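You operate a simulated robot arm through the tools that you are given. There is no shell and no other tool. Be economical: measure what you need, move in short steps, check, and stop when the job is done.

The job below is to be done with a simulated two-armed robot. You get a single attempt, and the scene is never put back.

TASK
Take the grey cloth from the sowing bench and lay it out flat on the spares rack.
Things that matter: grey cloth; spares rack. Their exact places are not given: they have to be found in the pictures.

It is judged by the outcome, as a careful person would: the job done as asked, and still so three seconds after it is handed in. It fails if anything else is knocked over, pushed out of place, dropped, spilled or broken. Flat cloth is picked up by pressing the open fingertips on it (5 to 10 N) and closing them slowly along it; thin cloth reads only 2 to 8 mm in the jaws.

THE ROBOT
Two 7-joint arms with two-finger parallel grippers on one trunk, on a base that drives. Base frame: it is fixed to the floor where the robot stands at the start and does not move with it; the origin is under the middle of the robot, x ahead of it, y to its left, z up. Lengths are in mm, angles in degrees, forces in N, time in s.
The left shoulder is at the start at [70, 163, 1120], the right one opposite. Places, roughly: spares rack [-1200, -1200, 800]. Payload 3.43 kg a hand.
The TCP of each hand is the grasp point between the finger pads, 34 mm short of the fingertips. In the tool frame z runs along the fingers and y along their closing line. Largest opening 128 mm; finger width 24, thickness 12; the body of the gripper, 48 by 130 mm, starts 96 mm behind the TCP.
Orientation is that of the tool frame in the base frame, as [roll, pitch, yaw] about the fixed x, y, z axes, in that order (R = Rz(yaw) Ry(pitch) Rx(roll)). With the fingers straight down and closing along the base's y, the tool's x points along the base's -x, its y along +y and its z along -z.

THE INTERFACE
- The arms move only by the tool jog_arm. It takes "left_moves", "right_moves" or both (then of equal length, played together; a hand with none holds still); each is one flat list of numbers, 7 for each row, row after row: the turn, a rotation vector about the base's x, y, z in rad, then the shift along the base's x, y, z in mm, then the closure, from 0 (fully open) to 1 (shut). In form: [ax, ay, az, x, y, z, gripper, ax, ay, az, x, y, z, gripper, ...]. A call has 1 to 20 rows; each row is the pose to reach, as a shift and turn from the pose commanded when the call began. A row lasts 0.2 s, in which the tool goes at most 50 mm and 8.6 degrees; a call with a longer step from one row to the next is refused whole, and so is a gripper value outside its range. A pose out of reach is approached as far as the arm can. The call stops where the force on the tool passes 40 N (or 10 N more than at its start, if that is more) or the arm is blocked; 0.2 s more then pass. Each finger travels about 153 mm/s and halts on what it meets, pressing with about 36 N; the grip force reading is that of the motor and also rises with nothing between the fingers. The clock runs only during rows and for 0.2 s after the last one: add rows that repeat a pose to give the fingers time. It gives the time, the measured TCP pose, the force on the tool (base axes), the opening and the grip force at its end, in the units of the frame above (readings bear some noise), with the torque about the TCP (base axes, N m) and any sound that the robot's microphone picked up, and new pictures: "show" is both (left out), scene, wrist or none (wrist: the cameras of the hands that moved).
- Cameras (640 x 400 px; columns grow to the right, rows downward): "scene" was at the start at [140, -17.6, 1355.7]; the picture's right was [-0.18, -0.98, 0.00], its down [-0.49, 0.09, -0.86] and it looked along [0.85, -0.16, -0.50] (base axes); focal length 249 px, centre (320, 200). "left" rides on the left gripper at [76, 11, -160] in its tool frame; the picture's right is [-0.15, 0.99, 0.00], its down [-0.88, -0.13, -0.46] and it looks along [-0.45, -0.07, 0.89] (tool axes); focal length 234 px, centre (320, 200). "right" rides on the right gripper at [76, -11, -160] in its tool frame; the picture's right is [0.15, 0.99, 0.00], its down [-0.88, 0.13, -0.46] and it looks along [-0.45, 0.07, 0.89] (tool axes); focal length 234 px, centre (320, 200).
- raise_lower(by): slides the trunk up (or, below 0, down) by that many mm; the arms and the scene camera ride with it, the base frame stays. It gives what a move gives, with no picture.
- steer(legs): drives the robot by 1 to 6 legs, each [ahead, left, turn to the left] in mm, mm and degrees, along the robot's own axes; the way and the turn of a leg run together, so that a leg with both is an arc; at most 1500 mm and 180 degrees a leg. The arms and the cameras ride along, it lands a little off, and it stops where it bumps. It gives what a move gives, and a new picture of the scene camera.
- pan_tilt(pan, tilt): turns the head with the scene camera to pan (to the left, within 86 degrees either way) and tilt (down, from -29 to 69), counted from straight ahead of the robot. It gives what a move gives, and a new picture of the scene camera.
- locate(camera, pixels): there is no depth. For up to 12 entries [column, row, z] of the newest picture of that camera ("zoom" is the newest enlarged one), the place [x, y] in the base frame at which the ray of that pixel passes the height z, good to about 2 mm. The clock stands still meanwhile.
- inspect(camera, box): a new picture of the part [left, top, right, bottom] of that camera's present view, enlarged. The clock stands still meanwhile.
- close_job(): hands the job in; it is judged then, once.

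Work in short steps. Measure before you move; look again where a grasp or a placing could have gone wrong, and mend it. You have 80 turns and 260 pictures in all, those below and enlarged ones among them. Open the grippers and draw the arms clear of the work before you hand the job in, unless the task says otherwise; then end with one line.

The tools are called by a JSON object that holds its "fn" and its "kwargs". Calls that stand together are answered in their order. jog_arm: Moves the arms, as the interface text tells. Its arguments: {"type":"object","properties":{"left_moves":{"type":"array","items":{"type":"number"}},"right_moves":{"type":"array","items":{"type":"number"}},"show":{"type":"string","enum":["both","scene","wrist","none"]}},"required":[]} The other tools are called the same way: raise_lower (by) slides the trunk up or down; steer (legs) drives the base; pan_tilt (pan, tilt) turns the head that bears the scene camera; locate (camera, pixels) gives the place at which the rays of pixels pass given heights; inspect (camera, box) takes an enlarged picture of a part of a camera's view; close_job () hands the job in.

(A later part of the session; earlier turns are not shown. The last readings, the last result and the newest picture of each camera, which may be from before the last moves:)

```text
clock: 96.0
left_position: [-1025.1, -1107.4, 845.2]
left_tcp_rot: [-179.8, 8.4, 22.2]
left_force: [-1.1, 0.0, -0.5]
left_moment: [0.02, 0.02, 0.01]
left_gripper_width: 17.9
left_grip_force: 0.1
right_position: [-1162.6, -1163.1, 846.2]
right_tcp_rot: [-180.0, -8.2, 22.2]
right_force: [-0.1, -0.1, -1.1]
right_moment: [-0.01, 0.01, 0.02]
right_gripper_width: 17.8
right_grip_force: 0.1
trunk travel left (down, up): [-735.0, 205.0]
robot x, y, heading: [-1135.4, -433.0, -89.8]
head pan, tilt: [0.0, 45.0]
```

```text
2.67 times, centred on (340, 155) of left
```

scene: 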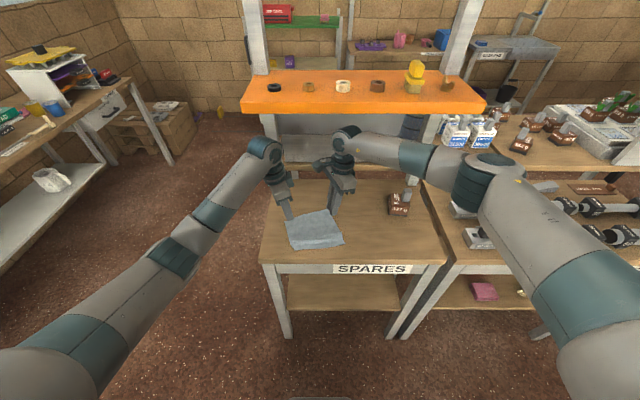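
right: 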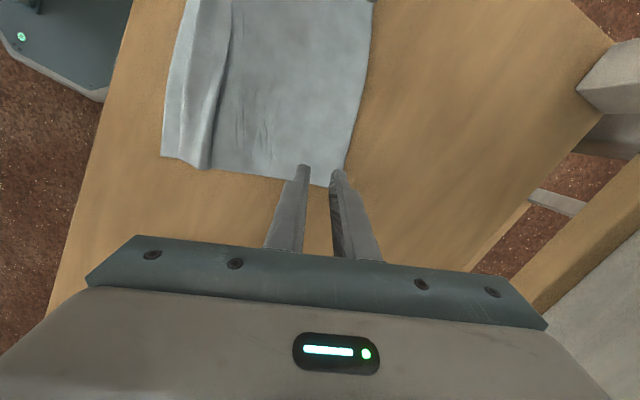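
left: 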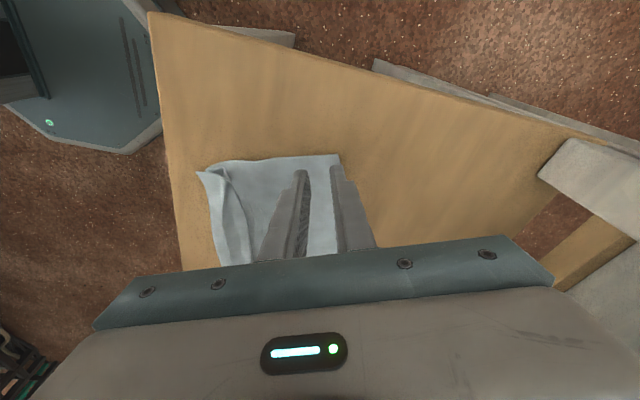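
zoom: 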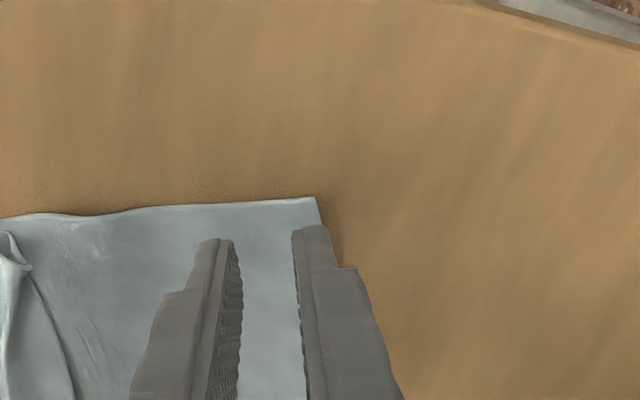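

Right far finger is at the very edge; I shift it (+2,+7), the left (-1,+3), and press down.

{"fn": "jog_arm", "kwargs": {"left_moves": [0, 0, 0, -1, 3, -3, 0.86, 0, 0, 0, -1, 3, -7, 0.86, 0, 0, 0, -1, 3, -8, 0.86], "right_moves": [0, 0, 0, 2, 7, -3, 0.86, 0, 0, 0, 2, 7, -7, 0.86, 0, 0, 0, 2, 7, -8.5, 0.86], "show": "none"}}

{"fn": "jog_arm", "kwargs": {"left_moves": [0, 0, 0, 0, 0, -0.7, 0.86, 0, 0, 0, 0, 0, -1.2, 0.86], "right_moves": [0, 0, 0, 0, 0, -0.7, 0.86, 0, 0, 0, 0, 0, -1.2, 0.86], "show": "none"}}

```text
clock: 96.8
left_position: [-1024.3, -1104.2, 838.0]
left_tcp_rot: [-179.8, 8.4, 22.2]
left_force: [-0.3, -0.2, 0.0]
left_moment: [0.03, -0.01, -0.03]
left_gripper_width: 17.8
left_grip_force: 0.0
right_position: [-1159.2, -1157.8, 838.5]
right_tcp_rot: [-179.9, -8.2, 22.2]
right_force: [0.7, 0.3, -0.3]
right_moment: [-0.03, -0.01, -0.01]
right_gripper_width: 17.8
right_grip_force: 0.0
trunk travel left (down, up): [-735.0, 205.0]
robot x, y, heading: [-1136.8, -429.6, -89.8]
head pan, tilt: [0.0, 45.0]
```

```text
clock: 97.4
left_position: [-1024.4, -1105.1, 837.4]
left_tcp_rot: [-179.7, 8.4, 22.2]
left_force: [-0.6, 0.5, 0.0]
left_moment: [-0.01, 0.01, -0.04]
left_gripper_width: 17.9
left_grip_force: 0.1
right_position: [-1158.9, -1156.7, 837.4]
right_tcp_rot: [-179.9, -8.2, 22.2]
right_force: [-0.2, 0.4, 1.3]
right_moment: [-0.01, 0.03, -0.01]
right_gripper_width: 17.7
right_grip_force: 0.1
trunk travel left (down, up): [-735.0, 205.0]
robot x, y, heading: [-1136.3, -431.3, -89.5]
head pan, tilt: [0.0, 45.0]
```

Almost touching; a little more on each.

{"fn": "jog_arm", "kwargs": {"left_moves": [0, 0, 0, 0, 0, -1.2, 0.86, 0, 0, 0, 0, 0, -2.2, 0.86], "right_moves": [0, 0, 0, 0, 0, -0.8, 0.86, 0, 0, 0, 0, 0, -1.4, 0.86], "show": "none"}}

```text
clock: 98.0
left_position: [-1023.6, -1105.1, 836.5]
left_tcp_rot: [-179.9, 8.4, 22.3]
left_force: [-1.6, 0.2, 5.8]
left_moment: [0.01, 0.04, 0.0]
left_gripper_width: 17.9
left_grip_force: 0.1
right_position: [-1158.5, -1156.4, 835.8]
right_tcp_rot: [180.0, -8.1, 22.2]
right_force: [1.0, -2.3, 6.5]
right_moment: [-0.06, 0.06, -0.01]
right_gripper_width: 18.0
right_grip_force: 0.1
trunk travel left (down, up): [-735.0, 205.0]
robot x, y, heading: [-1132.4, -434.0, -89.7]
head pan, tilt: [0.0, 45.0]
```

Both press at ~6 N. I close slowly.

{"fn": "jog_arm", "kwargs": {"left_moves": [0, 0, 0, 0, 0, 0, 0.88, 0, 0, 0, 0, 0, 0, 0.9, 0, 0, 0, 0, 0, 0, 0.92, 0, 0, 0, 0, 0, 0, 0.94, 0, 0, 0, 0, 0, 0, 0.96, 0, 0, 0, 0, 0, 0, 0.98, 0, 0, 0, 0, 0, 0, 1, 0, 0, 0, 0, 0, 0, 1, 0, 0, 0, 0, 0, 0, 1], "right_moves": [0, 0, 0, 0, 0, 0, 0.88, 0, 0, 0, 0, 0, 0, 0.9, 0, 0, 0, 0, 0, 0, 0.92, 0, 0, 0, 0, 0, 0, 0.94, 0, 0, 0, 0, 0, 0, 0.96, 0, 0, 0, 0, 0, 0, 0.98, 0, 0, 0, 0, 0, 0, 1, 0, 0, 0, 0, 0, 0, 1, 0, 0, 0, 0, 0, 0, 1], "show": "wrist"}}

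```text
clock: 100.0
left_position: [-1025.6, -1104.8, 837.1]
left_tcp_rot: [-179.9, 8.3, 22.3]
left_force: [0.7, -0.3, 9.5]
left_moment: [-0.01, -0.07, -0.01]
left_gripper_width: 0.2
left_grip_force: 33.0
right_position: [-1159.5, -1156.2, 835.8]
right_tcp_rot: [-180.0, -8.2, 22.2]
right_force: [0.7, -0.2, 10.1]
right_moment: [-0.01, 0.01, -0.01]
right_gripper_width: 1.9
right_grip_force: 36.4
trunk travel left (down, up): [-735.0, 205.0]
robot x, y, heading: [-1134.3, -428.1, -89.7]
head pan, tilt: [0.0, 45.0]
```

right: 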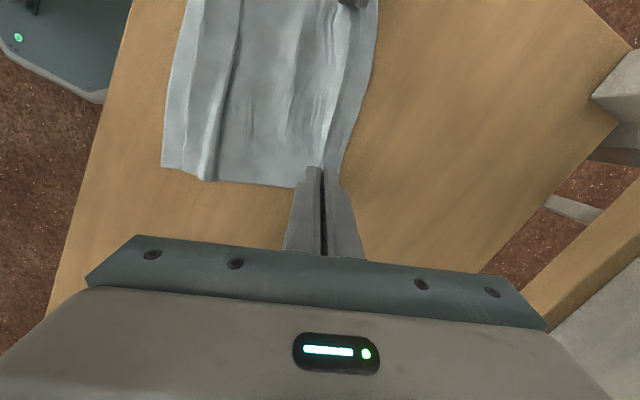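
left: 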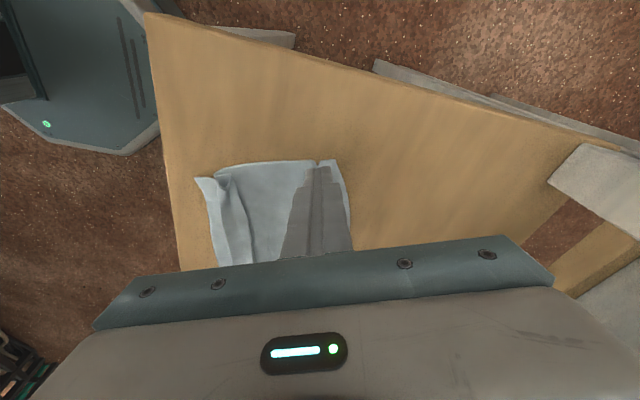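

Right holds cloth (1.9 mm); the left slipped (0.2 mm). I redo the left with a 26 mm opening and a firmer press.

{"fn": "jog_arm", "kwargs": {"left_moves": [0, 0, 0, 0, 0, 6, 1, 0, 0, 0, 0, 0, 6, 0.9, 0, 0, 0, -1, 2, 6, 0.8, 0, 0, 0, -1, 2, 6, 0.8, 0, 0, 0, -1, 2, 3, 0.8, 0, 0, 0, -1, 2, 0.5, 0.8, 0, 0, 0, -1, 2, 0, 0.8], "show": "wrist"}}

```text
clock: 101.6
left_position: [-1025.2, -1102.6, 836.9]
left_tcp_rot: [-179.9, 8.4, 22.2]
left_force: [0.8, -0.5, 4.4]
left_moment: [-0.03, -0.04, -0.04]
left_gripper_width: 25.5
left_grip_force: 0.1
right_position: [-1159.6, -1156.4, 836.8]
right_tcp_rot: [179.9, -8.1, 22.3]
right_force: [1.6, 1.0, 12.2]
right_moment: [0.0, 0.06, 0.02]
right_gripper_width: 1.7
right_grip_force: 35.8
trunk travel left (down, up): [-735.0, 205.0]
robot x, y, heading: [-1136.0, -434.7, -89.6]
head pan, tilt: [0.0, 45.0]
```

left: 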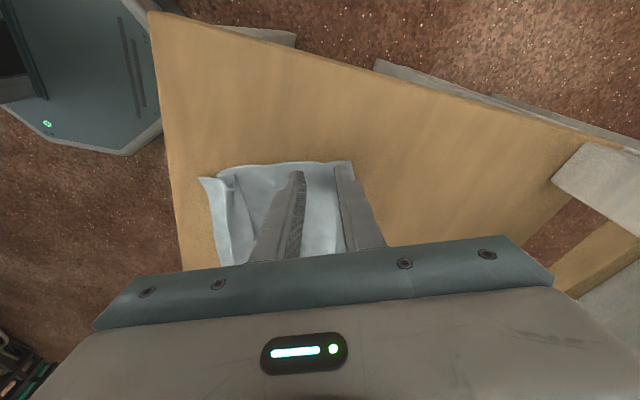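

Fingers are on the cloth at 4.4 N; I press a touch more and close slowly.

{"fn": "jog_arm", "kwargs": {"left_moves": [0, 0, 0, 0, 0, -0.6, 0.8, 0, 0, 0, 0, 0, -0.6, 0.82, 0, 0, 0, 0, 0, -0.6, 0.84, 0, 0, 0, 0, 0, -0.6, 0.86, 0, 0, 0, 0, 0, -0.6, 0.88, 0, 0, 0, 0, 0, -0.6, 0.9, 0, 0, 0, 0, 0, -0.6, 0.92, 0, 0, 0, 0, 0, -0.6, 0.94, 0, 0, 0, 0, 0, -0.6, 0.96, 0, 0, 0, 0, 0, -0.6, 0.98, 0, 0, 0, 0, 0, -0.6, 1, 0, 0, 0, 0, 0, -0.6, 1, 0, 0, 0, 0, 0, -0.6, 1], "show": "wrist"}}

```text
clock: 104.4
left_position: [-1026.9, -1101.0, 836.9]
left_tcp_rot: [-179.9, 8.5, 22.3]
left_force: [-0.1, -0.4, 13.6]
left_moment: [0.02, -0.1, -0.04]
left_gripper_width: 2.1
left_grip_force: 35.9
right_position: [-1159.5, -1154.7, 836.5]
right_tcp_rot: [180.0, -8.2, 22.2]
right_force: [1.3, -1.6, 8.6]
right_moment: [-0.07, 0.03, 0.01]
right_gripper_width: 2.1
right_grip_force: 36.4
trunk travel left (down, up): [-735.0, 205.0]
robot x, y, heading: [-1137.2, -429.5, -89.5]
head pan, tilt: [0.0, 45.0]
```

left: 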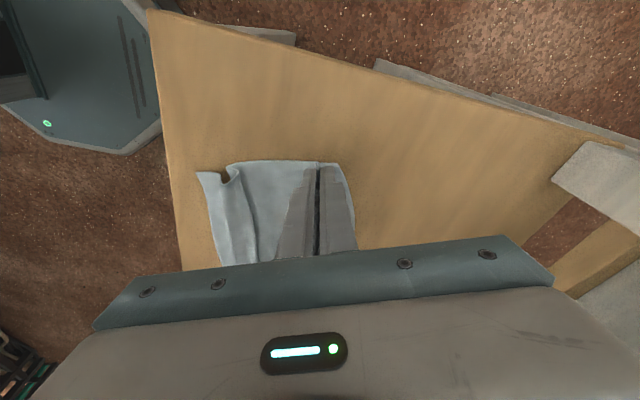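

Both hold (2.1 mm). I lift while retreating out from under the shelf and squaring the edge to the rack, so gravity unfolds the pleat.

{"fn": "jog_arm", "kwargs": {"left_moves": [0, 0, 0, 0, 0, 5, 1, 0, 0, -0.02, -1, 5, 14, 1, 0, 0, -0.05, -3, 12, 25, 1, 0, 0, -0.08, -5, 20, 36, 1, 0, 0, -0.12, -7, 29, 47, 1, 0, 0, -0.16, -9, 38, 57, 1, 0, 0, -0.2, -12, 47, 66, 1, 0, 0, -0.25, -14, 56, 74, 1, 0, 0, -0.3, -17, 65, 82, 1, 0, 0, -0.35, -20, 74, 92, 1, 0, 0, -0.387, -22, 81, 106, 1, 0, 0, -0.387, -22, 81, 122, 1, 0, 0, -0.387, -22, 81, 138, 1, 0, 0, -0.387, -22, 81, 154, 1, 0, 0, -0.387, -22, 81, 170, 1, 0, 0, -0.387, -22, 81, 186, 1, 0, 0, -0.387, -22, 81, 198, 1, 0, 0, -0.387, -22, 81, 198, 1], "right_moves": [0, 0, 0, 0, 0, 5, 1, 0, 0, -0.02, -2, 7, 14, 1, 0, 0, -0.05, -5, 20, 25, 1, 0, 0, -0.08, -8, 34, 36, 1, 0, 0, -0.12, -11, 48, 47, 1, 0, 0, -0.16, -14, 63, 57, 1, 0, 0, -0.2, -18, 78, 66, 1, 0, 0, -0.25, -21, 93, 74, 1, 0, 0, -0.3, -25, 108, 82, 1, 0, 0, -0.35, -29, 123, 92, 1, 0, 0, -0.387, -32, 135, 106, 1, 0, 0, -0.387, -32, 135, 122, 1, 0, 0, -0.387, -32, 135, 138, 1, 0, 0, -0.387, -32, 135, 154, 1, 0, 0, -0.387, -32, 135, 170, 1, 0, 0, -0.387, -32, 135, 186, 1, 0, 0, -0.387, -32, 135, 198, 1, 0, 0, -0.387, -32, 135, 198, 1]}}

{"fn": "inspect", "kwargs": {"camera": "scene", "box": [220, 100, 420, 270]}}

```text
clock: 108.2
left_position: [-1048.6, -1022.9, 1030.9]
left_tcp_rot: [-179.7, 8.4, 0.1]
left_force: [-0.2, 1.0, 0.1]
left_moment: [-0.02, 0.02, 0.01]
left_gripper_width: 1.9
left_grip_force: 36.0
right_position: [-1190.0, -1022.2, 1034.7]
right_tcp_rot: [-179.9, -8.2, -0.1]
right_force: [0.0, 0.9, -0.8]
right_moment: [-0.04, 0.04, 0.02]
right_gripper_width: 2.1
right_grip_force: 36.3
trunk travel left (down, up): [-735.0, 205.0]
robot x, y, heading: [-1133.9, -431.4, -89.8]
head pan, tilt: [0.0, 45.0]
```

scene: 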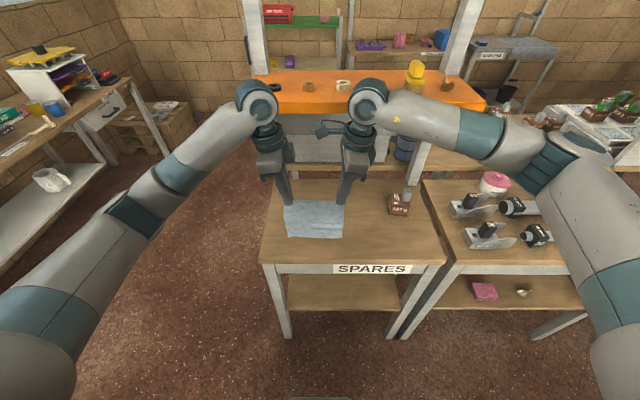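
right: 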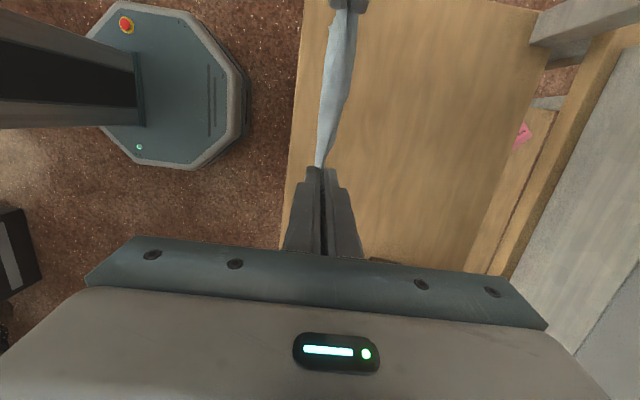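
left: 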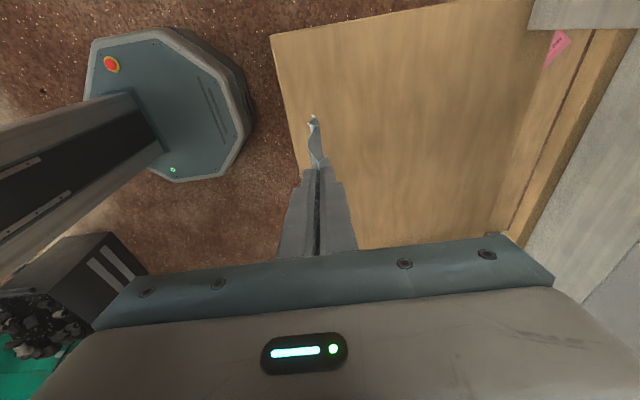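

```text
2.35 times, centred on (320, 185) of scene
```

zoom: 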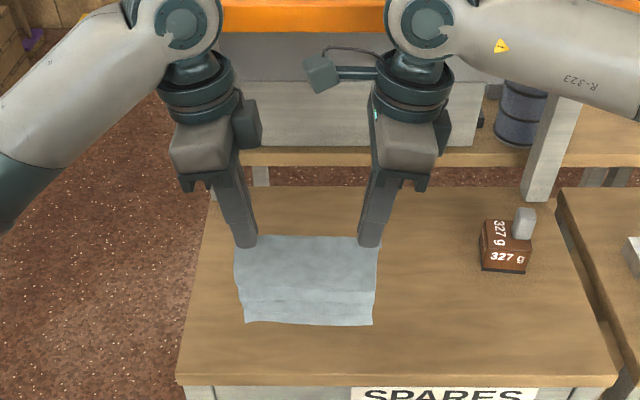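

The cloth hangs unfolded. I repeat the laying: tilt 45° forward, then move 180 mm under the shelf.

{"fn": "jog_arm", "kwargs": {"left_moves": [-0.1, 0, 0, 0, 3, 1, 1, -0.2, 0, 0, 0, 7, 1, 1, -0.3, 0, 0, 0, 10, 0, 1, -0.4, 0, 0, 0, 13, -1, 1, -0.5, 0, 0, 0, 16, -2, 1, -0.6, 0, 0, 0, 19, -4, 1, -0.7, 0, 0, 0, 22, -6, 1, -0.785, 0, 0, 0, 24, -8, 1, -0.785, 0, 0, 0, 10, -8, 1, -0.785, 0, 0, 0, -10, -8, 1, -0.785, 0, 0, 0, -30, -8, 1, -0.785, 0, 0, 0, -52, -8, 1, -0.785, 0, 0, 0, -74, -8, 1, -0.785, 0, 0, 0, -96, -8, 1, -0.785, 0, 0, 0, -118, -8, 1, -0.785, 0, 0, 0, -138, -8, 1, -0.785, 0, 0, 0, -150, -8, 1, -0.785, 0, 0, 0, -156, -8, 1, -0.785, 0, 0, 0, -156, -8, 1], "right_moves": [-0.1, 0, 0, 0, 3, 1, 1, -0.2, 0, 0, 0, 7, 1, 1, -0.3, 0, 0, 0, 10, 0, 1, -0.4, 0, 0, 0, 13, -1, 1, -0.5, 0, 0, 0, 16, -2, 1, -0.6, 0, 0, 0, 19, -4, 1, -0.7, 0, 0, 0, 22, -8, 1, -0.785, 0, 0, 0, 24, -11, 1, -0.785, 0, 0, 0, 10, -11, 1, -0.785, 0, 0, 0, -10, -11, 1, -0.785, 0, 0, 0, -30, -11, 1, -0.785, 0, 0, 0, -52, -11, 1, -0.785, 0, 0, 0, -74, -11, 1, -0.785, 0, 0, 0, -96, -11, 1, -0.785, 0, 0, 0, -118, -11, 1, -0.785, 0, 0, 0, -138, -11, 1, -0.785, 0, 0, 0, -150, -11, 1, -0.785, 0, 0, 0, -156, -11, 1, -0.785, 0, 0, 0, -156, -11, 1]}}

{"fn": "inspect", "kwargs": {"camera": "scene", "box": [240, 110, 440, 280]}}

```text
clock: 112.2
left_position: [-1046.8, -1177.2, 1024.6]
left_tcp_rot: [134.8, 6.0, -5.9]
left_force: [0.0, 0.2, -0.8]
left_moment: [0.04, 0.0, -0.03]
left_gripper_width: 1.9
left_grip_force: 35.9
right_position: [-1191.6, -1177.2, 1023.0]
right_tcp_rot: [134.8, -5.7, 5.7]
right_force: [0.0, 0.5, 0.2]
right_moment: [0.01, -0.01, 0.01]
right_gripper_width: 1.8
right_grip_force: 36.1
trunk travel left (down, up): [-735.0, 205.0]
robot x, y, heading: [-1137.7, -425.5, -89.8]
head pan, tilt: [0.0, 45.0]
```

scene: 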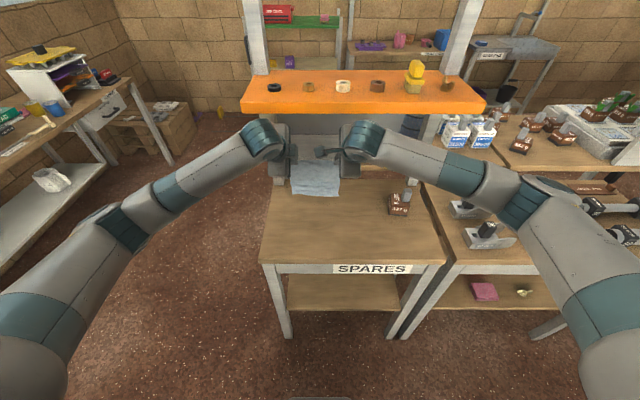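
right: 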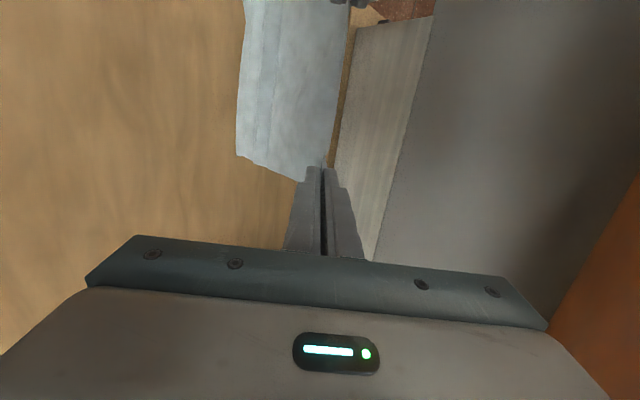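
left: 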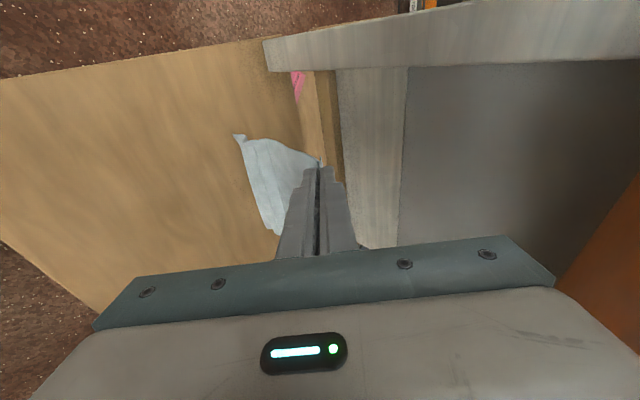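

```text
2.35 times, centred on (340, 195) of scene
```

zoom: 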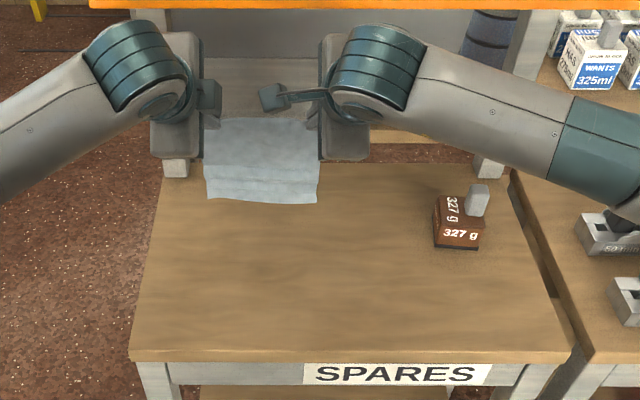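

I find the free edge's height by ray crossing.

{"fn": "locate", "kwargs": {"camera": "scene", "pixels": [[292, 193, 800], [292, 193, 830], [292, 193, 860], [338, 196, 800], [338, 196, 830], [338, 196, 860]]}}

{"fn": "locate", "kwargs": {"camera": "right", "pixels": [[237, 155, 800], [237, 155, 830], [237, 155, 860], [242, 30, 830]]}}

{"fn": "locate", "kwargs": {"camera": "left", "pixels": [[234, 135, 800], [234, 135, 830], [234, 135, 860]]}}

```text
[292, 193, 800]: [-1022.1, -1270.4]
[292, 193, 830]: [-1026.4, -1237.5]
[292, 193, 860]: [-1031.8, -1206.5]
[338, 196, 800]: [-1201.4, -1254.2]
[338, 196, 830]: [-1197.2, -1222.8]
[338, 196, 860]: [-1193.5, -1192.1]
```

```text
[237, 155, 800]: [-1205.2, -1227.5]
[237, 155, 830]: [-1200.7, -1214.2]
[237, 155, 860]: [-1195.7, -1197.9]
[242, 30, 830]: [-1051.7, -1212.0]
```

```text
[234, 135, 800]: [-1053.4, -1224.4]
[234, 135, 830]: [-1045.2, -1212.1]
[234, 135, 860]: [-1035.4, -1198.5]
```

Free edge hangs at z≈850 (length ≈150 mm). I lower 46 mm, then draw back along the arc.

{"fn": "jog_arm", "kwargs": {"left_moves": [0, 0, 0, 0, 0, -12, 1, 0, 0, 0, 0, 0, -26, 1, 0, 0, 0, 0, 0, -38, 1, 0, 0, 0, 0, 0, -46, 1, 0.0524, 0, 0, 0, 14, -46, 1, 0.1047, 0, 0, 0, 27.7, -47, 1, 0.157, 0, 0, 0, 41.1, -50, 1, 0.2094, 0, 0, 0, 53.9, -54.5, 1, 0.2618, 0, 0, 0, 66, -60.8, 1, 0.3142, 0, 0, 0, 77.2, -68.4, 1, 0.3665, 0, 0, 0, 87.5, -77.7, 1, 0.4189, 0, 0, 0, 96.6, -88.1, 1, 0.4712, 0, 0, 0, 104.6, -99.7, 1, 0.5236, 0, 0, 0, 111.2, -112.5, 1, 0.576, 0, 0, 0, 116.4, -126.1, 1, 0.6283, 0, 0, 0, 120.1, -140.4, 1, 0.6807, 0, 0, 0, 122.3, -155.4, 1, 0.6807, 0, 0, 0, 122.3, -155.4, 1], "right_moves": [0, 0, 0, 0, 0, -12, 1, 0, 0, 0, 0, 0, -26, 1, 0, 0, 0, 0, 0, -38, 1, 0, 0, 0, 0, 0, -46, 1, 0.0524, 0, 0, 0, 14, -46, 1, 0.1047, 0, 0, 0, 27.7, -47, 1, 0.157, 0, 0, 0, 41.1, -50, 1, 0.2094, 0, 0, 0, 53.9, -54.5, 1, 0.2618, 0, 0, 0, 66, -60.8, 1, 0.3142, 0, 0, 0, 77.2, -68.4, 1, 0.3665, 0, 0, 0, 87.5, -77.7, 1, 0.4189, 0, 0, 0, 96.6, -88.1, 1, 0.4712, 0, 0, 0, 104.6, -99.7, 1, 0.5236, 0, 0, 0, 111.2, -112.5, 1, 0.576, 0, 0, 0, 116.4, -126.1, 1, 0.6283, 0, 0, 0, 120.1, -140.4, 1, 0.6807, 0, 0, 0, 122.3, -155.4, 1, 0.6807, 0, 0, 0, 122.3, -155.4, 1]}}

{"fn": "inspect", "kwargs": {"camera": "scene", "box": [240, 110, 440, 280]}}

```text
clock: 116.0
left_position: [-1046.4, -1056.1, 871.5]
left_tcp_rot: [174.2, 8.3, -0.9]
left_force: [-0.1, 0.4, -0.3]
left_moment: [-0.03, -0.01, 0.0]
left_gripper_width: 2.1
left_grip_force: 36.2
right_position: [-1190.7, -1054.7, 868.3]
right_tcp_rot: [174.1, -8.2, 0.9]
right_force: [-0.3, 0.0, 0.7]
right_moment: [-0.01, -0.04, 0.01]
right_gripper_width: 1.8
right_grip_force: 36.1
trunk travel left (down, up): [-735.0, 205.0]
robot x, y, heading: [-1136.2, -433.7, -89.8]
head pan, tilt: [0.0, 45.0]
```

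scene: 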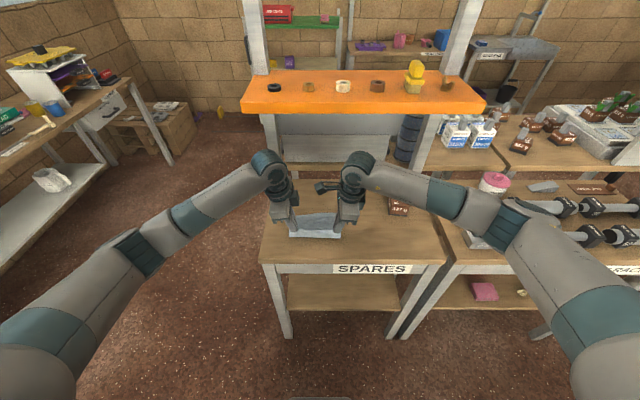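
right: 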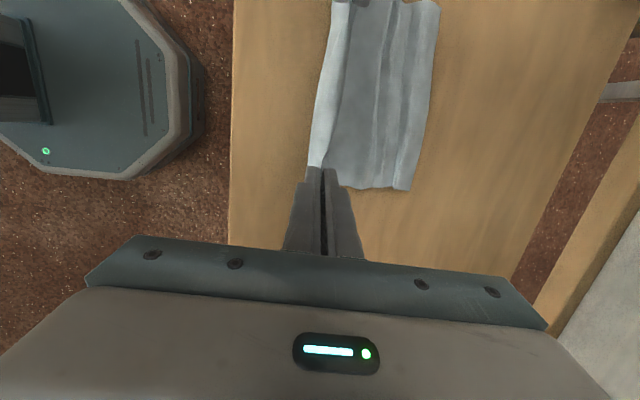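
left: 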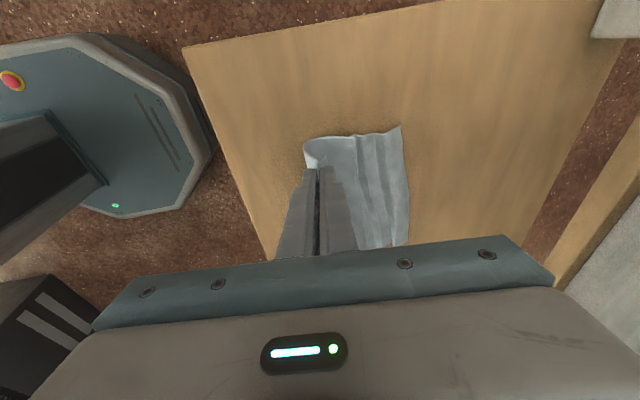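

```text
2.35 times, centred on (340, 195) of scene
```

zoom: 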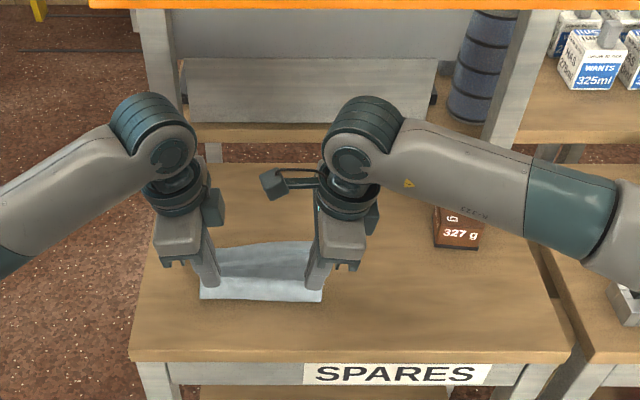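

Mild creases from the old pleat remain in the far part. I lower the last ~32 mm while pulling back 12 mm to draw it taut.

{"fn": "jog_arm", "kwargs": {"left_moves": [0.03, 0, 0, 0, 3, -8, 1, 0.06, 0, 0, 0, 5, -16, 1, 0.09, 0, 0, 0, 6, -24, 1, 0.105, 0, 0, 0, 7, -31, 1, 0.105, 0, 0, 0, 9, -33, 1, 0.105, 0, 0, 0, 12, -33, 1, 0.105, 0, 0, 0, 12, -33, 1], "right_moves": [0.03, 0, 0, 0, 3, -8, 1, 0.06, 0, 0, 0, 5, -16, 1, 0.09, 0, 0, 0, 6, -23, 1, 0.105, 0, 0, 0, 7, -28, 1, 0.105, 0, 0, 0, 9, -30, 1, 0.105, 0, 0, 0, 12, -30, 1, 0.105, 0, 0, 0, 12, -30, 1]}}

{"fn": "inspect", "kwargs": {"camera": "right", "box": [220, 0, 540, 200]}}

```text
clock: 117.6
left_position: [-1048.5, -1043.0, 837.4]
left_tcp_rot: [-179.8, 8.3, 0.0]
left_force: [-0.8, -3.0, 8.5]
left_moment: [-0.17, -0.03, -0.02]
left_gripper_width: 2.1
left_grip_force: 36.5
right_position: [-1191.7, -1044.1, 837.5]
right_tcp_rot: [-179.9, -8.2, 0.0]
right_force: [0.7, -1.6, 5.6]
right_moment: [-0.12, 0.0, -0.01]
right_gripper_width: 1.7
right_grip_force: 36.1
trunk travel left (down, up): [-735.0, 205.0]
robot x, y, heading: [-1132.9, -428.8, -89.8]
head pan, tilt: [0.0, 45.0]
```

scene: 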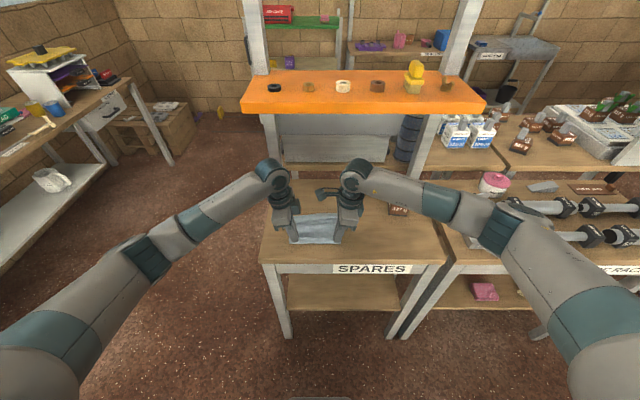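
right: 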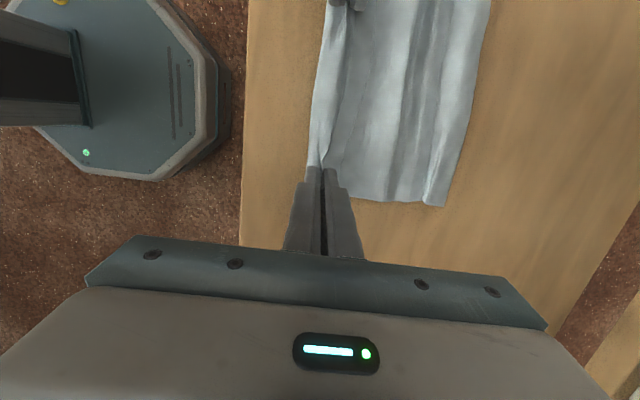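
left: 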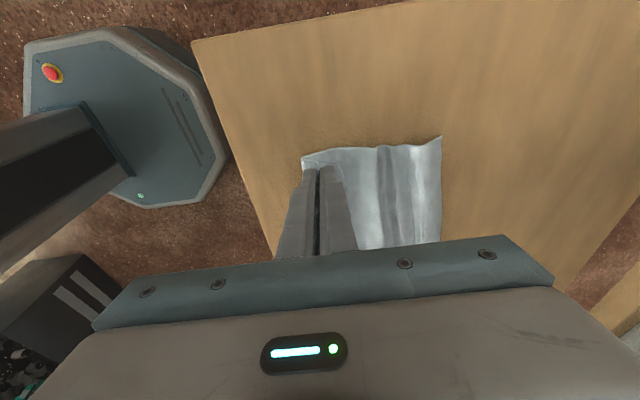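

```text
2.00 times, centred on (380, 100) of right
```

zoom: 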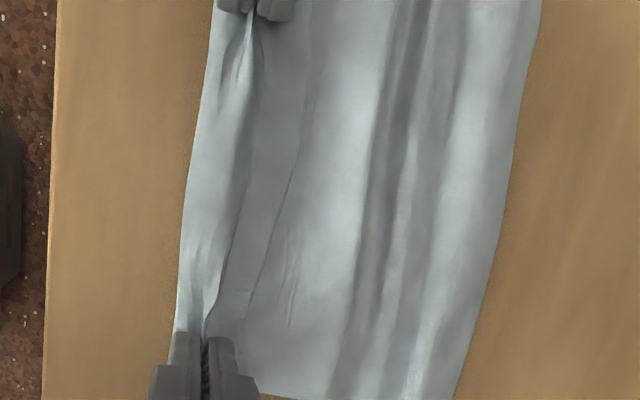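

Laid with only gentle undulations. I release slowly with light pressure so the small pinch spreads.

{"fn": "jog_arm", "kwargs": {"left_moves": [0, 0, 0, 0, 0, 0.3, 0.98, 0, 0, 0, 0, 0, 0.3, 0.96, 0, 0, 0, 0, 0, 0.3, 0.94, 0, 0, 0, 0, 0, 0.3, 0.92, 0, 0, 0, 0, 0, 0.3, 0.9, 0, 0, 0, 0, 0, 0.3, 0.88, 0, 0, 0, 0, 0, 0.3, 0.86, 0, 0, 0, 0, 0, 0.3, 0.84, 0, 0, 0, 0, 0, 0.3, 0.82, 0, 0, 0, 0, 0, 0.3, 0.8, 0, 0, 0, 0, 0, 0.3, 0.78, 0, 0, 0, 0, 0, 0.3, 0.78, 0, 0, 0, 0, 0, 12, 0.78, 0, 0, 0, 0, 0, 30, 0.78, 0, 0, 0, 0, 0, 50, 0.78, 0, 0, 0, 0, 0, 70, 0.78], "right_moves": [0, 0, 0, 0, 0, 0, 0.98, 0, 0, 0, 0, 0, 0, 0.96, 0, 0, 0, 0, 0, 0, 0.94, 0, 0, 0, 0, 0, 0, 0.92, 0, 0, 0, 0, 0, 0, 0.9, 0, 0, 0, 0, 0, 0, 0.88, 0, 0, 0, 0, 0, 0, 0.86, 0, 0, 0, 0, 0, 0, 0.84, 0, 0, 0, 0, 0, 0, 0.82, 0, 0, 0, 0, 0, 0, 0.8, 0, 0, 0, 0, 0, 0, 0.78, 0, 0, 0, 0, 0, 0, 0.78, 0, 0, 0, 0, 0, 12, 0.78, 0, 0, 0, 0, 0, 30, 0.78, 0, 0, 0, 0, 0, 50, 0.78, 0, 0, 0, 0, 0, 70, 0.78]}}

{"fn": "inspect", "kwargs": {"camera": "right", "box": [220, 0, 540, 200]}}

{"fn": "inspect", "kwargs": {"camera": "left", "box": [240, 60, 500, 240]}}

```text
clock: 121.0
left_position: [-1047.2, -1041.8, 905.2]
left_tcp_rot: [-179.7, 8.3, 0.0]
left_force: [0.0, 0.4, -0.2]
left_moment: [-0.02, -0.02, 0.01]
left_gripper_width: 28.2
left_grip_force: 0.1
right_position: [-1190.6, -1042.4, 909.7]
right_tcp_rot: [-179.9, -8.2, -0.1]
right_force: [-0.7, 0.7, -0.2]
right_moment: [-0.01, -0.04, 0.01]
right_gripper_width: 28.2
right_grip_force: 0.0
trunk travel left (down, up): [-735.0, 205.0]
robot x, y, heading: [-1136.1, -432.7, -89.8]
head pan, tilt: [0.0, 45.0]
```

scene: 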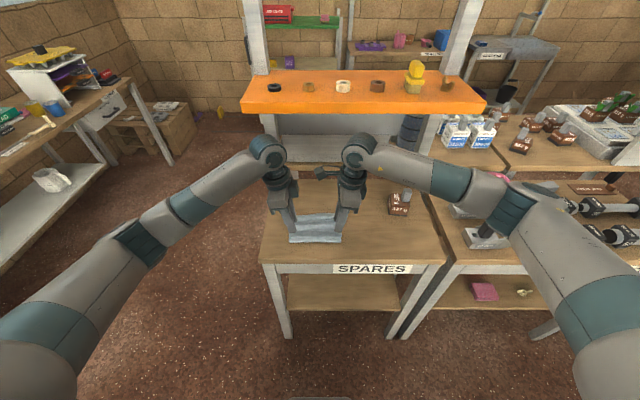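
right: 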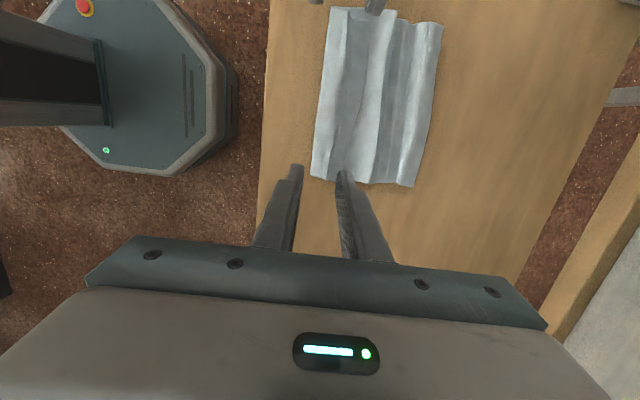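
left: 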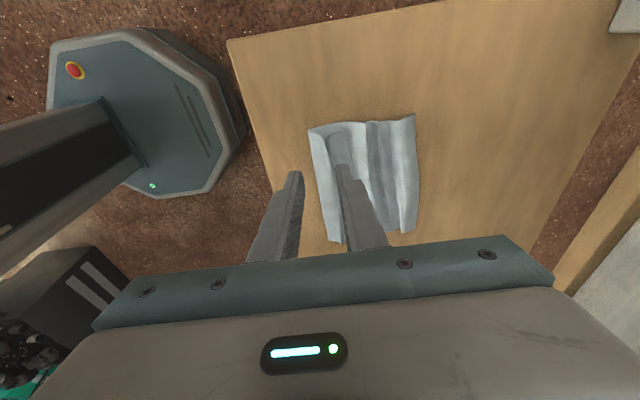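

```text
2.00 times, centred on (380, 100) of right
```

zoom: 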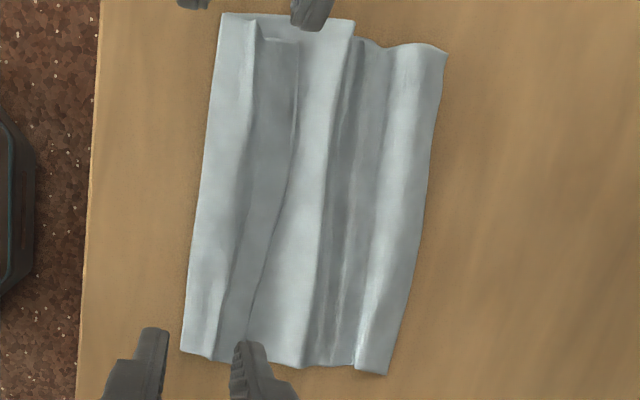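

```text
2.22 times, centred on (370, 150) of left
```

zoom: 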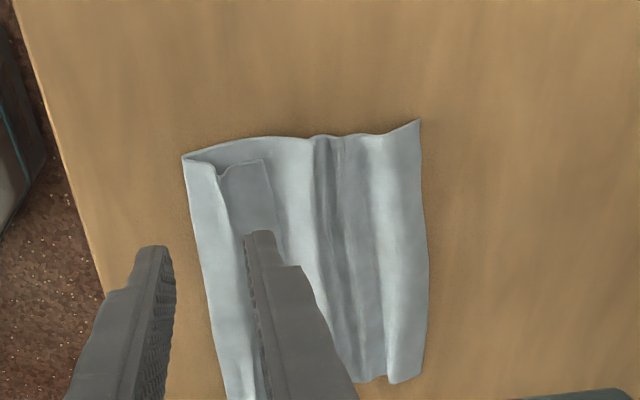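

The near pinch flap folded over because I held the opposite edge; next time that edge must be laid last, moving away from me. I measure the far edge again for a regrip.

{"fn": "locate", "kwargs": {"camera": "right", "pixels": [[442, 26, 803], [413, 187, 801], [311, 176, 801], [331, 8, 801], [436, 100, 801]]}}

{"fn": "locate", "kwargs": {"camera": "left", "pixels": [[414, 115, 803], [402, 232, 801], [309, 130, 801], [417, 180, 801]]}}

```text
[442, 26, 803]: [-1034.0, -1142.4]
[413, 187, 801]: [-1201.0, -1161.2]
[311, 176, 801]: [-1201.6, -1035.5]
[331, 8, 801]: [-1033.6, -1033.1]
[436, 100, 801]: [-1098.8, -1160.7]
```

```text
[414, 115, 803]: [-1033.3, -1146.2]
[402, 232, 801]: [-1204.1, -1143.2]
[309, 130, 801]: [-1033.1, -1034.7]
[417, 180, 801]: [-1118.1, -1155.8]
```

I go to the far corners (tips at y≈-1127 left, -1141 right) with 24 mm opening, low under the shelf.

{"fn": "jog_arm", "kwargs": {"left_moves": [0, 0, 0, 0, 0, -20, 0.81, 0, 0, 0, 0, -5, -40, 0.81, 0, 0, 0.03, 1, -25, -47, 0.81, 0, 0, 0.07, 2, -45, -47, 0.81, 0, 0, 0.07, 2, -65, -47, 0.81, 0, 0, 0.07, 2, -85, -47, 0.81, 0, 0, 0.07, 2, -85, -56, 0.81, 0, 0, 0.07, 2, -85, -56, 0.81], "right_moves": [0, 0, 0, 0, 0, -20, 0.81, 0, 0, 0, 0, -5, -42, 0.81, 0, 0, 0.03, 0, -30, -52, 0.81, 0, 0, 0.07, 0, -54, -52, 0.81, 0, 0, 0.07, 0, -78, -52, 0.81, 0, 0, 0.07, 0, -99, -52, 0.81, 0, 0, 0.07, 0, -99, -60, 0.81, 0, 0, 0.07, 0, -99, -60, 0.81], "show": "wrist"}}

{"fn": "inspect", "kwargs": {"camera": "right", "box": [220, 60, 460, 210]}}

{"fn": "inspect", "kwargs": {"camera": "left", "box": [220, 80, 460, 230]}}

```text
clock: 122.8
left_position: [-1045.4, -1129.4, 849.9]
left_tcp_rot: [-179.7, 8.4, 4.1]
left_force: [-0.8, 0.2, 0.2]
left_moment: [0.0, -0.03, 0.02]
left_gripper_width: 24.4
left_grip_force: 0.0
right_position: [-1191.4, -1141.8, 847.6]
right_tcp_rot: [-179.8, -8.2, 4.1]
right_force: [0.7, -0.3, -0.3]
right_moment: [0.01, 0.01, 0.0]
right_gripper_width: 24.4
right_grip_force: 0.1
trunk travel left (down, up): [-735.0, 205.0]
robot x, y, heading: [-1136.1, -429.0, -89.6]
head pan, tilt: [0.0, 45.0]
```

right: 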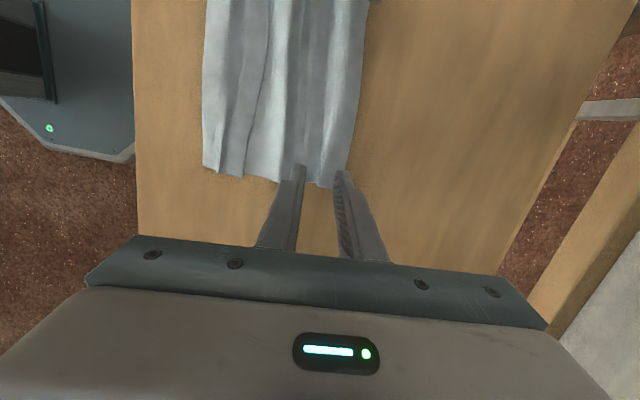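
left: 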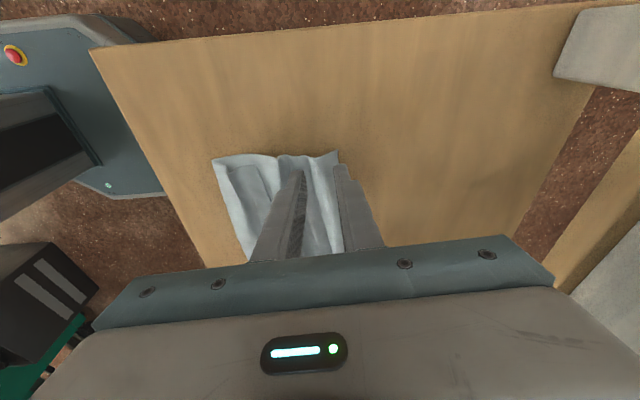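

```text
2.67 times, centred on (340, 135) of right
```

zoom: 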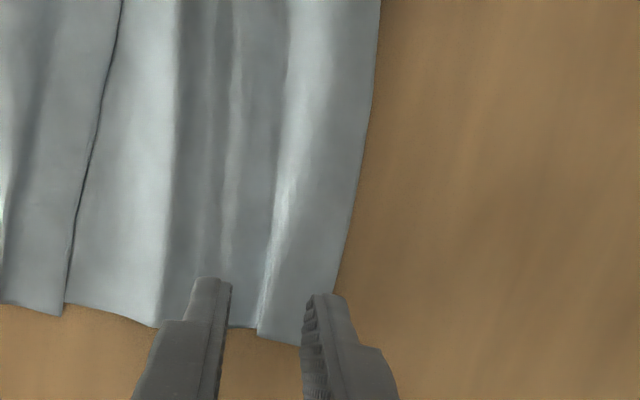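

```text
2.67 times, centred on (340, 155) of left
```

zoom: 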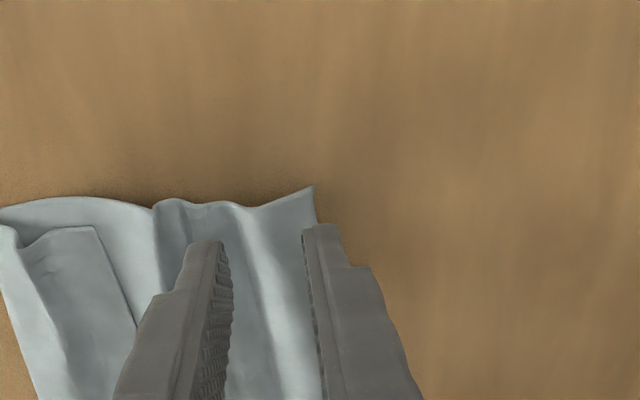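

A hump stands between the fingers, good to pinch. I shift slightly inward (right +4,+5; left -3,+4), press and close slowly.

{"fn": "jog_arm", "kwargs": {"left_moves": [0, 0, 0, -3, 4, -4, 0.81, 0, 0, 0, -3, 4, -9, 0.81, 0, 0, 0, -3, 4, -12.5, 0.81, 0, 0, 0, -3, 4, -13.5, 0.81], "right_moves": [0, 0, 0, 4, 5, -4, 0.81, 0, 0, 0, 4, 5, -8, 0.81, 0, 0, 0, 4, 5, -10.5, 0.81, 0, 0, 0, 4, 5, -11.5, 0.81], "show": "none"}}

```text
clock: 123.8
left_position: [-1048.9, -1124.8, 836.2]
left_tcp_rot: [-179.9, 8.4, 4.1]
left_force: [-0.8, 0.1, -0.5]
left_moment: [0.01, 0.0, 0.0]
left_gripper_width: 24.3
left_grip_force: 0.0
right_position: [-1187.0, -1136.1, 837.2]
right_tcp_rot: [-179.9, -8.2, 4.1]
right_force: [-1.3, 0.5, 6.9]
right_moment: [0.01, 0.06, 0.03]
right_gripper_width: 24.5
right_grip_force: 0.1
trunk travel left (down, up): [-735.0, 205.0]
robot x, y, heading: [-1134.4, -432.3, -89.9]
head pan, tilt: [0.0, 45.0]
```

Right presses 6.9 N; the left goes 1.8 mm lower, then both close.

{"fn": "jog_arm", "kwargs": {"left_moves": [0, 0, 0, 0, 0, -1, 0.81, 0, 0, 0, 0, 0, -1.8, 0.81, 0, 0, 0, 0, 0, -2, 0.83, 0, 0, 0, 0, 0, -2, 0.85, 0, 0, 0, 0, 0, -2, 0.87, 0, 0, 0, 0, 0, -2, 0.89, 0, 0, 0, 0, 0, -2, 0.91, 0, 0, 0, 0, 0, -2, 0.93, 0, 0, 0, 0, 0, -2, 0.95, 0, 0, 0, 0, 0, -2, 0.97, 0, 0, 0, 0, 0, -2, 1, 0, 0, 0, 0, 0, -2, 1, 0, 0, 0, 0, 0, -2, 1], "right_moves": [0, 0, 0, 0, 0, 0, 0.81, 0, 0, 0, 0, 0, 0, 0.81, 0, 0, 0, 0, 0, 0, 0.83, 0, 0, 0, 0, 0, 0, 0.85, 0, 0, 0, 0, 0, 0, 0.87, 0, 0, 0, 0, 0, 0, 0.89, 0, 0, 0, 0, 0, 0, 0.91, 0, 0, 0, 0, 0, 0, 0.93, 0, 0, 0, 0, 0, 0, 0.95, 0, 0, 0, 0, 0, 0, 0.97, 0, 0, 0, 0, 0, 0, 1, 0, 0, 0, 0, 0, 0, 1, 0, 0, 0, 0, 0, 0, 1], "show": "wrist"}}

```text
clock: 126.6
left_position: [-1050.1, -1124.3, 836.6]
left_tcp_rot: [-179.9, 8.5, 4.0]
left_force: [-0.4, -4.3, 23.6]
left_moment: [-0.16, -0.1, 0.01]
left_gripper_width: 2.7
left_grip_force: 36.9
right_position: [-1188.1, -1136.0, 837.0]
right_tcp_rot: [180.0, -8.1, 4.1]
right_force: [1.0, 0.3, 0.1]
right_moment: [-0.04, -0.03, -0.02]
right_gripper_width: 2.7
right_grip_force: 35.7
trunk travel left (down, up): [-735.0, 205.0]
robot x, y, heading: [-1129.8, -430.0, -89.8]
head pan, tilt: [0.0, 45.0]
```

right: 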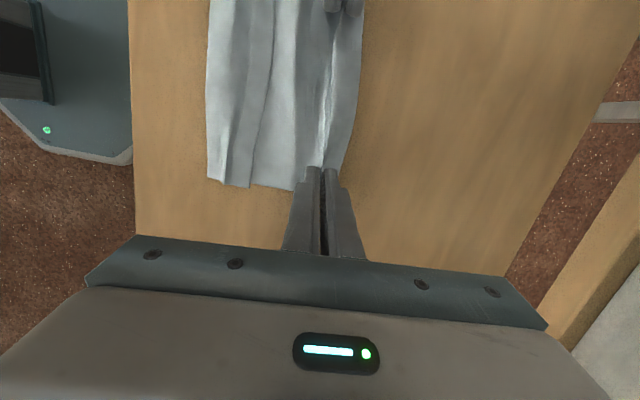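
left: 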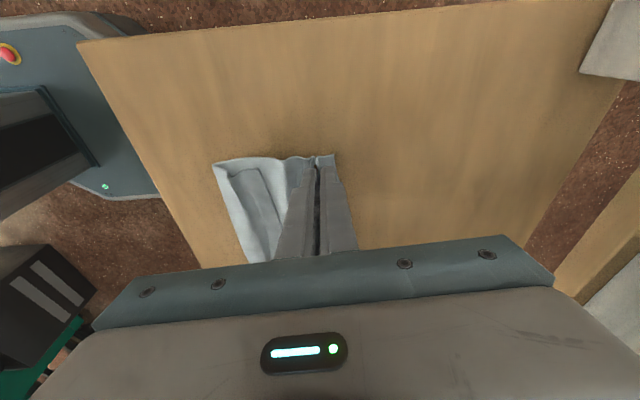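

Both grip (2.7 mm). I lift and retreat out from under the shelf to let it hang and unfold.

{"fn": "jog_arm", "kwargs": {"left_moves": [0, 0, 0, 0, 0, 6, 1, 0, 0, -0.01, 0, 6, 15, 1, 0, 0, -0.02, 0, 15, 26, 1, 0, 0, -0.03, 0, 27, 37, 1, 0, 0, -0.04, 0, 40, 48, 1, 0, 0, -0.05, 0, 54, 58, 1, 0, 0, -0.06, 0, 68, 67, 1, 0, 0, -0.07, 0, 82, 76, 1, 0, 0, -0.07, 0, 96, 86, 1, 0, 0, -0.07, 0, 108, 98, 1, 0, 0, -0.07, 0, 114, 112, 1, 0, 0, -0.07, 0, 114, 128, 1, 0, 0, -0.07, 0, 114, 144, 1, 0, 0, -0.07, 0, 114, 160, 1, 0, 0, -0.07, 0, 114, 176, 1, 0, 0, -0.07, 0, 114, 190, 1, 0, 0, -0.07, 0, 114, 200, 1, 0, 0, -0.07, 0, 114, 200, 1], "right_moves": [0, 0, 0, 0, 0, 6, 1, 0, 0, -0.01, 0, 8, 15, 1, 0, 0, -0.02, 0, 18, 26, 1, 0, 0, -0.03, 0, 31, 37, 1, 0, 0, -0.04, 0, 45, 48, 1, 0, 0, -0.05, 0, 60, 58, 1, 0, 0, -0.06, 0, 75, 67, 1, 0, 0, -0.07, 0, 90, 76, 1, 0, 0, -0.07, 0, 105, 86, 1, 0, 0, -0.07, 0, 118, 98, 1, 0, 0, -0.07, 0, 126, 112, 1, 0, 0, -0.07, 0, 126, 128, 1, 0, 0, -0.07, 0, 126, 144, 1, 0, 0, -0.07, 0, 126, 160, 1, 0, 0, -0.07, 0, 126, 176, 1, 0, 0, -0.07, 0, 126, 190, 1, 0, 0, -0.07, 0, 126, 200, 1, 0, 0, -0.07, 0, 126, 200, 1]}}

{"fn": "inspect", "kwargs": {"camera": "scene", "box": [220, 120, 420, 290]}}

```text
clock: 130.4
left_position: [-1050.2, -1010.1, 1034.5]
left_tcp_rot: [-179.7, 8.4, 0.1]
left_force: [0.3, 0.5, -0.5]
left_moment: [0.0, 0.01, 0.02]
left_gripper_width: 1.7
left_grip_force: 36.2
right_position: [-1187.7, -1011.1, 1033.8]
right_tcp_rot: [-179.9, -8.3, 0.0]
right_force: [-0.6, 0.7, -0.4]
right_moment: [-0.03, 0.02, -0.01]
right_gripper_width: 2.7
right_grip_force: 35.7
trunk travel left (down, up): [-735.0, 205.0]
robot x, y, heading: [-1139.7, -430.6, -89.8]
head pan, tilt: [0.0, 45.0]
```

scene: 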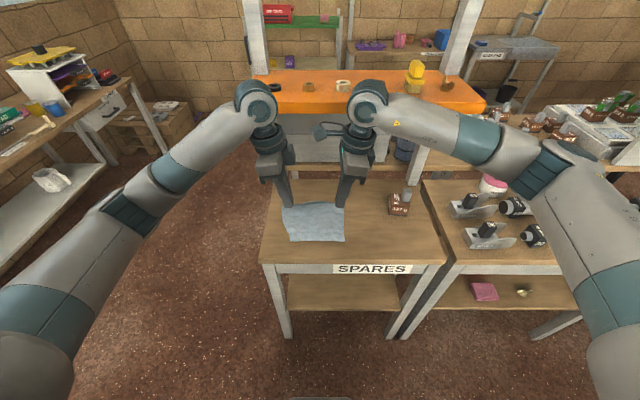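
right: 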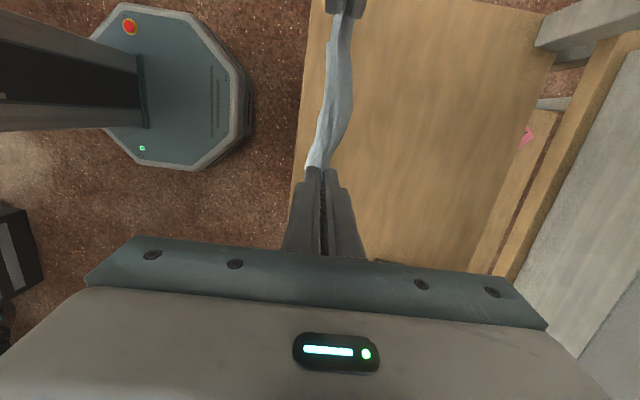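
left: 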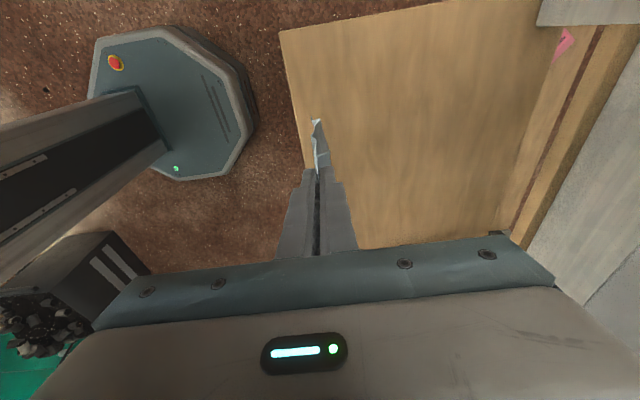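

```text
2.35 times, centred on (320, 205) of scene
```

zoom: 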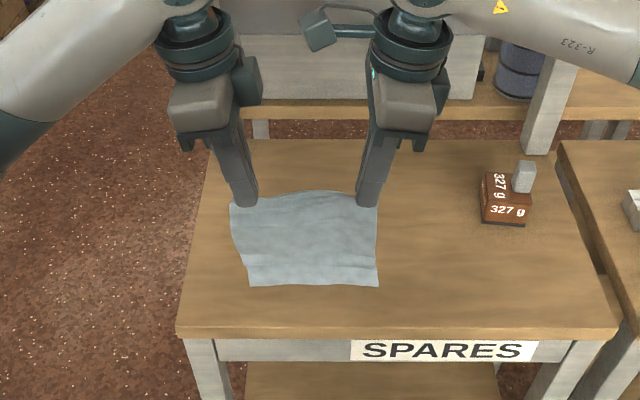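

I check the free edge's height in the scene view.

{"fn": "locate", "kwargs": {"camera": "scene", "pixels": [[291, 241, 800], [291, 241, 830], [291, 241, 860], [344, 241, 830], [344, 241, 860]]}}

```text
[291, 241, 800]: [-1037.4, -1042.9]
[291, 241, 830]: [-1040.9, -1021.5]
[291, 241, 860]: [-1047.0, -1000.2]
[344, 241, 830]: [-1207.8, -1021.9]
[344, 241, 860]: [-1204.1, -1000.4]
```

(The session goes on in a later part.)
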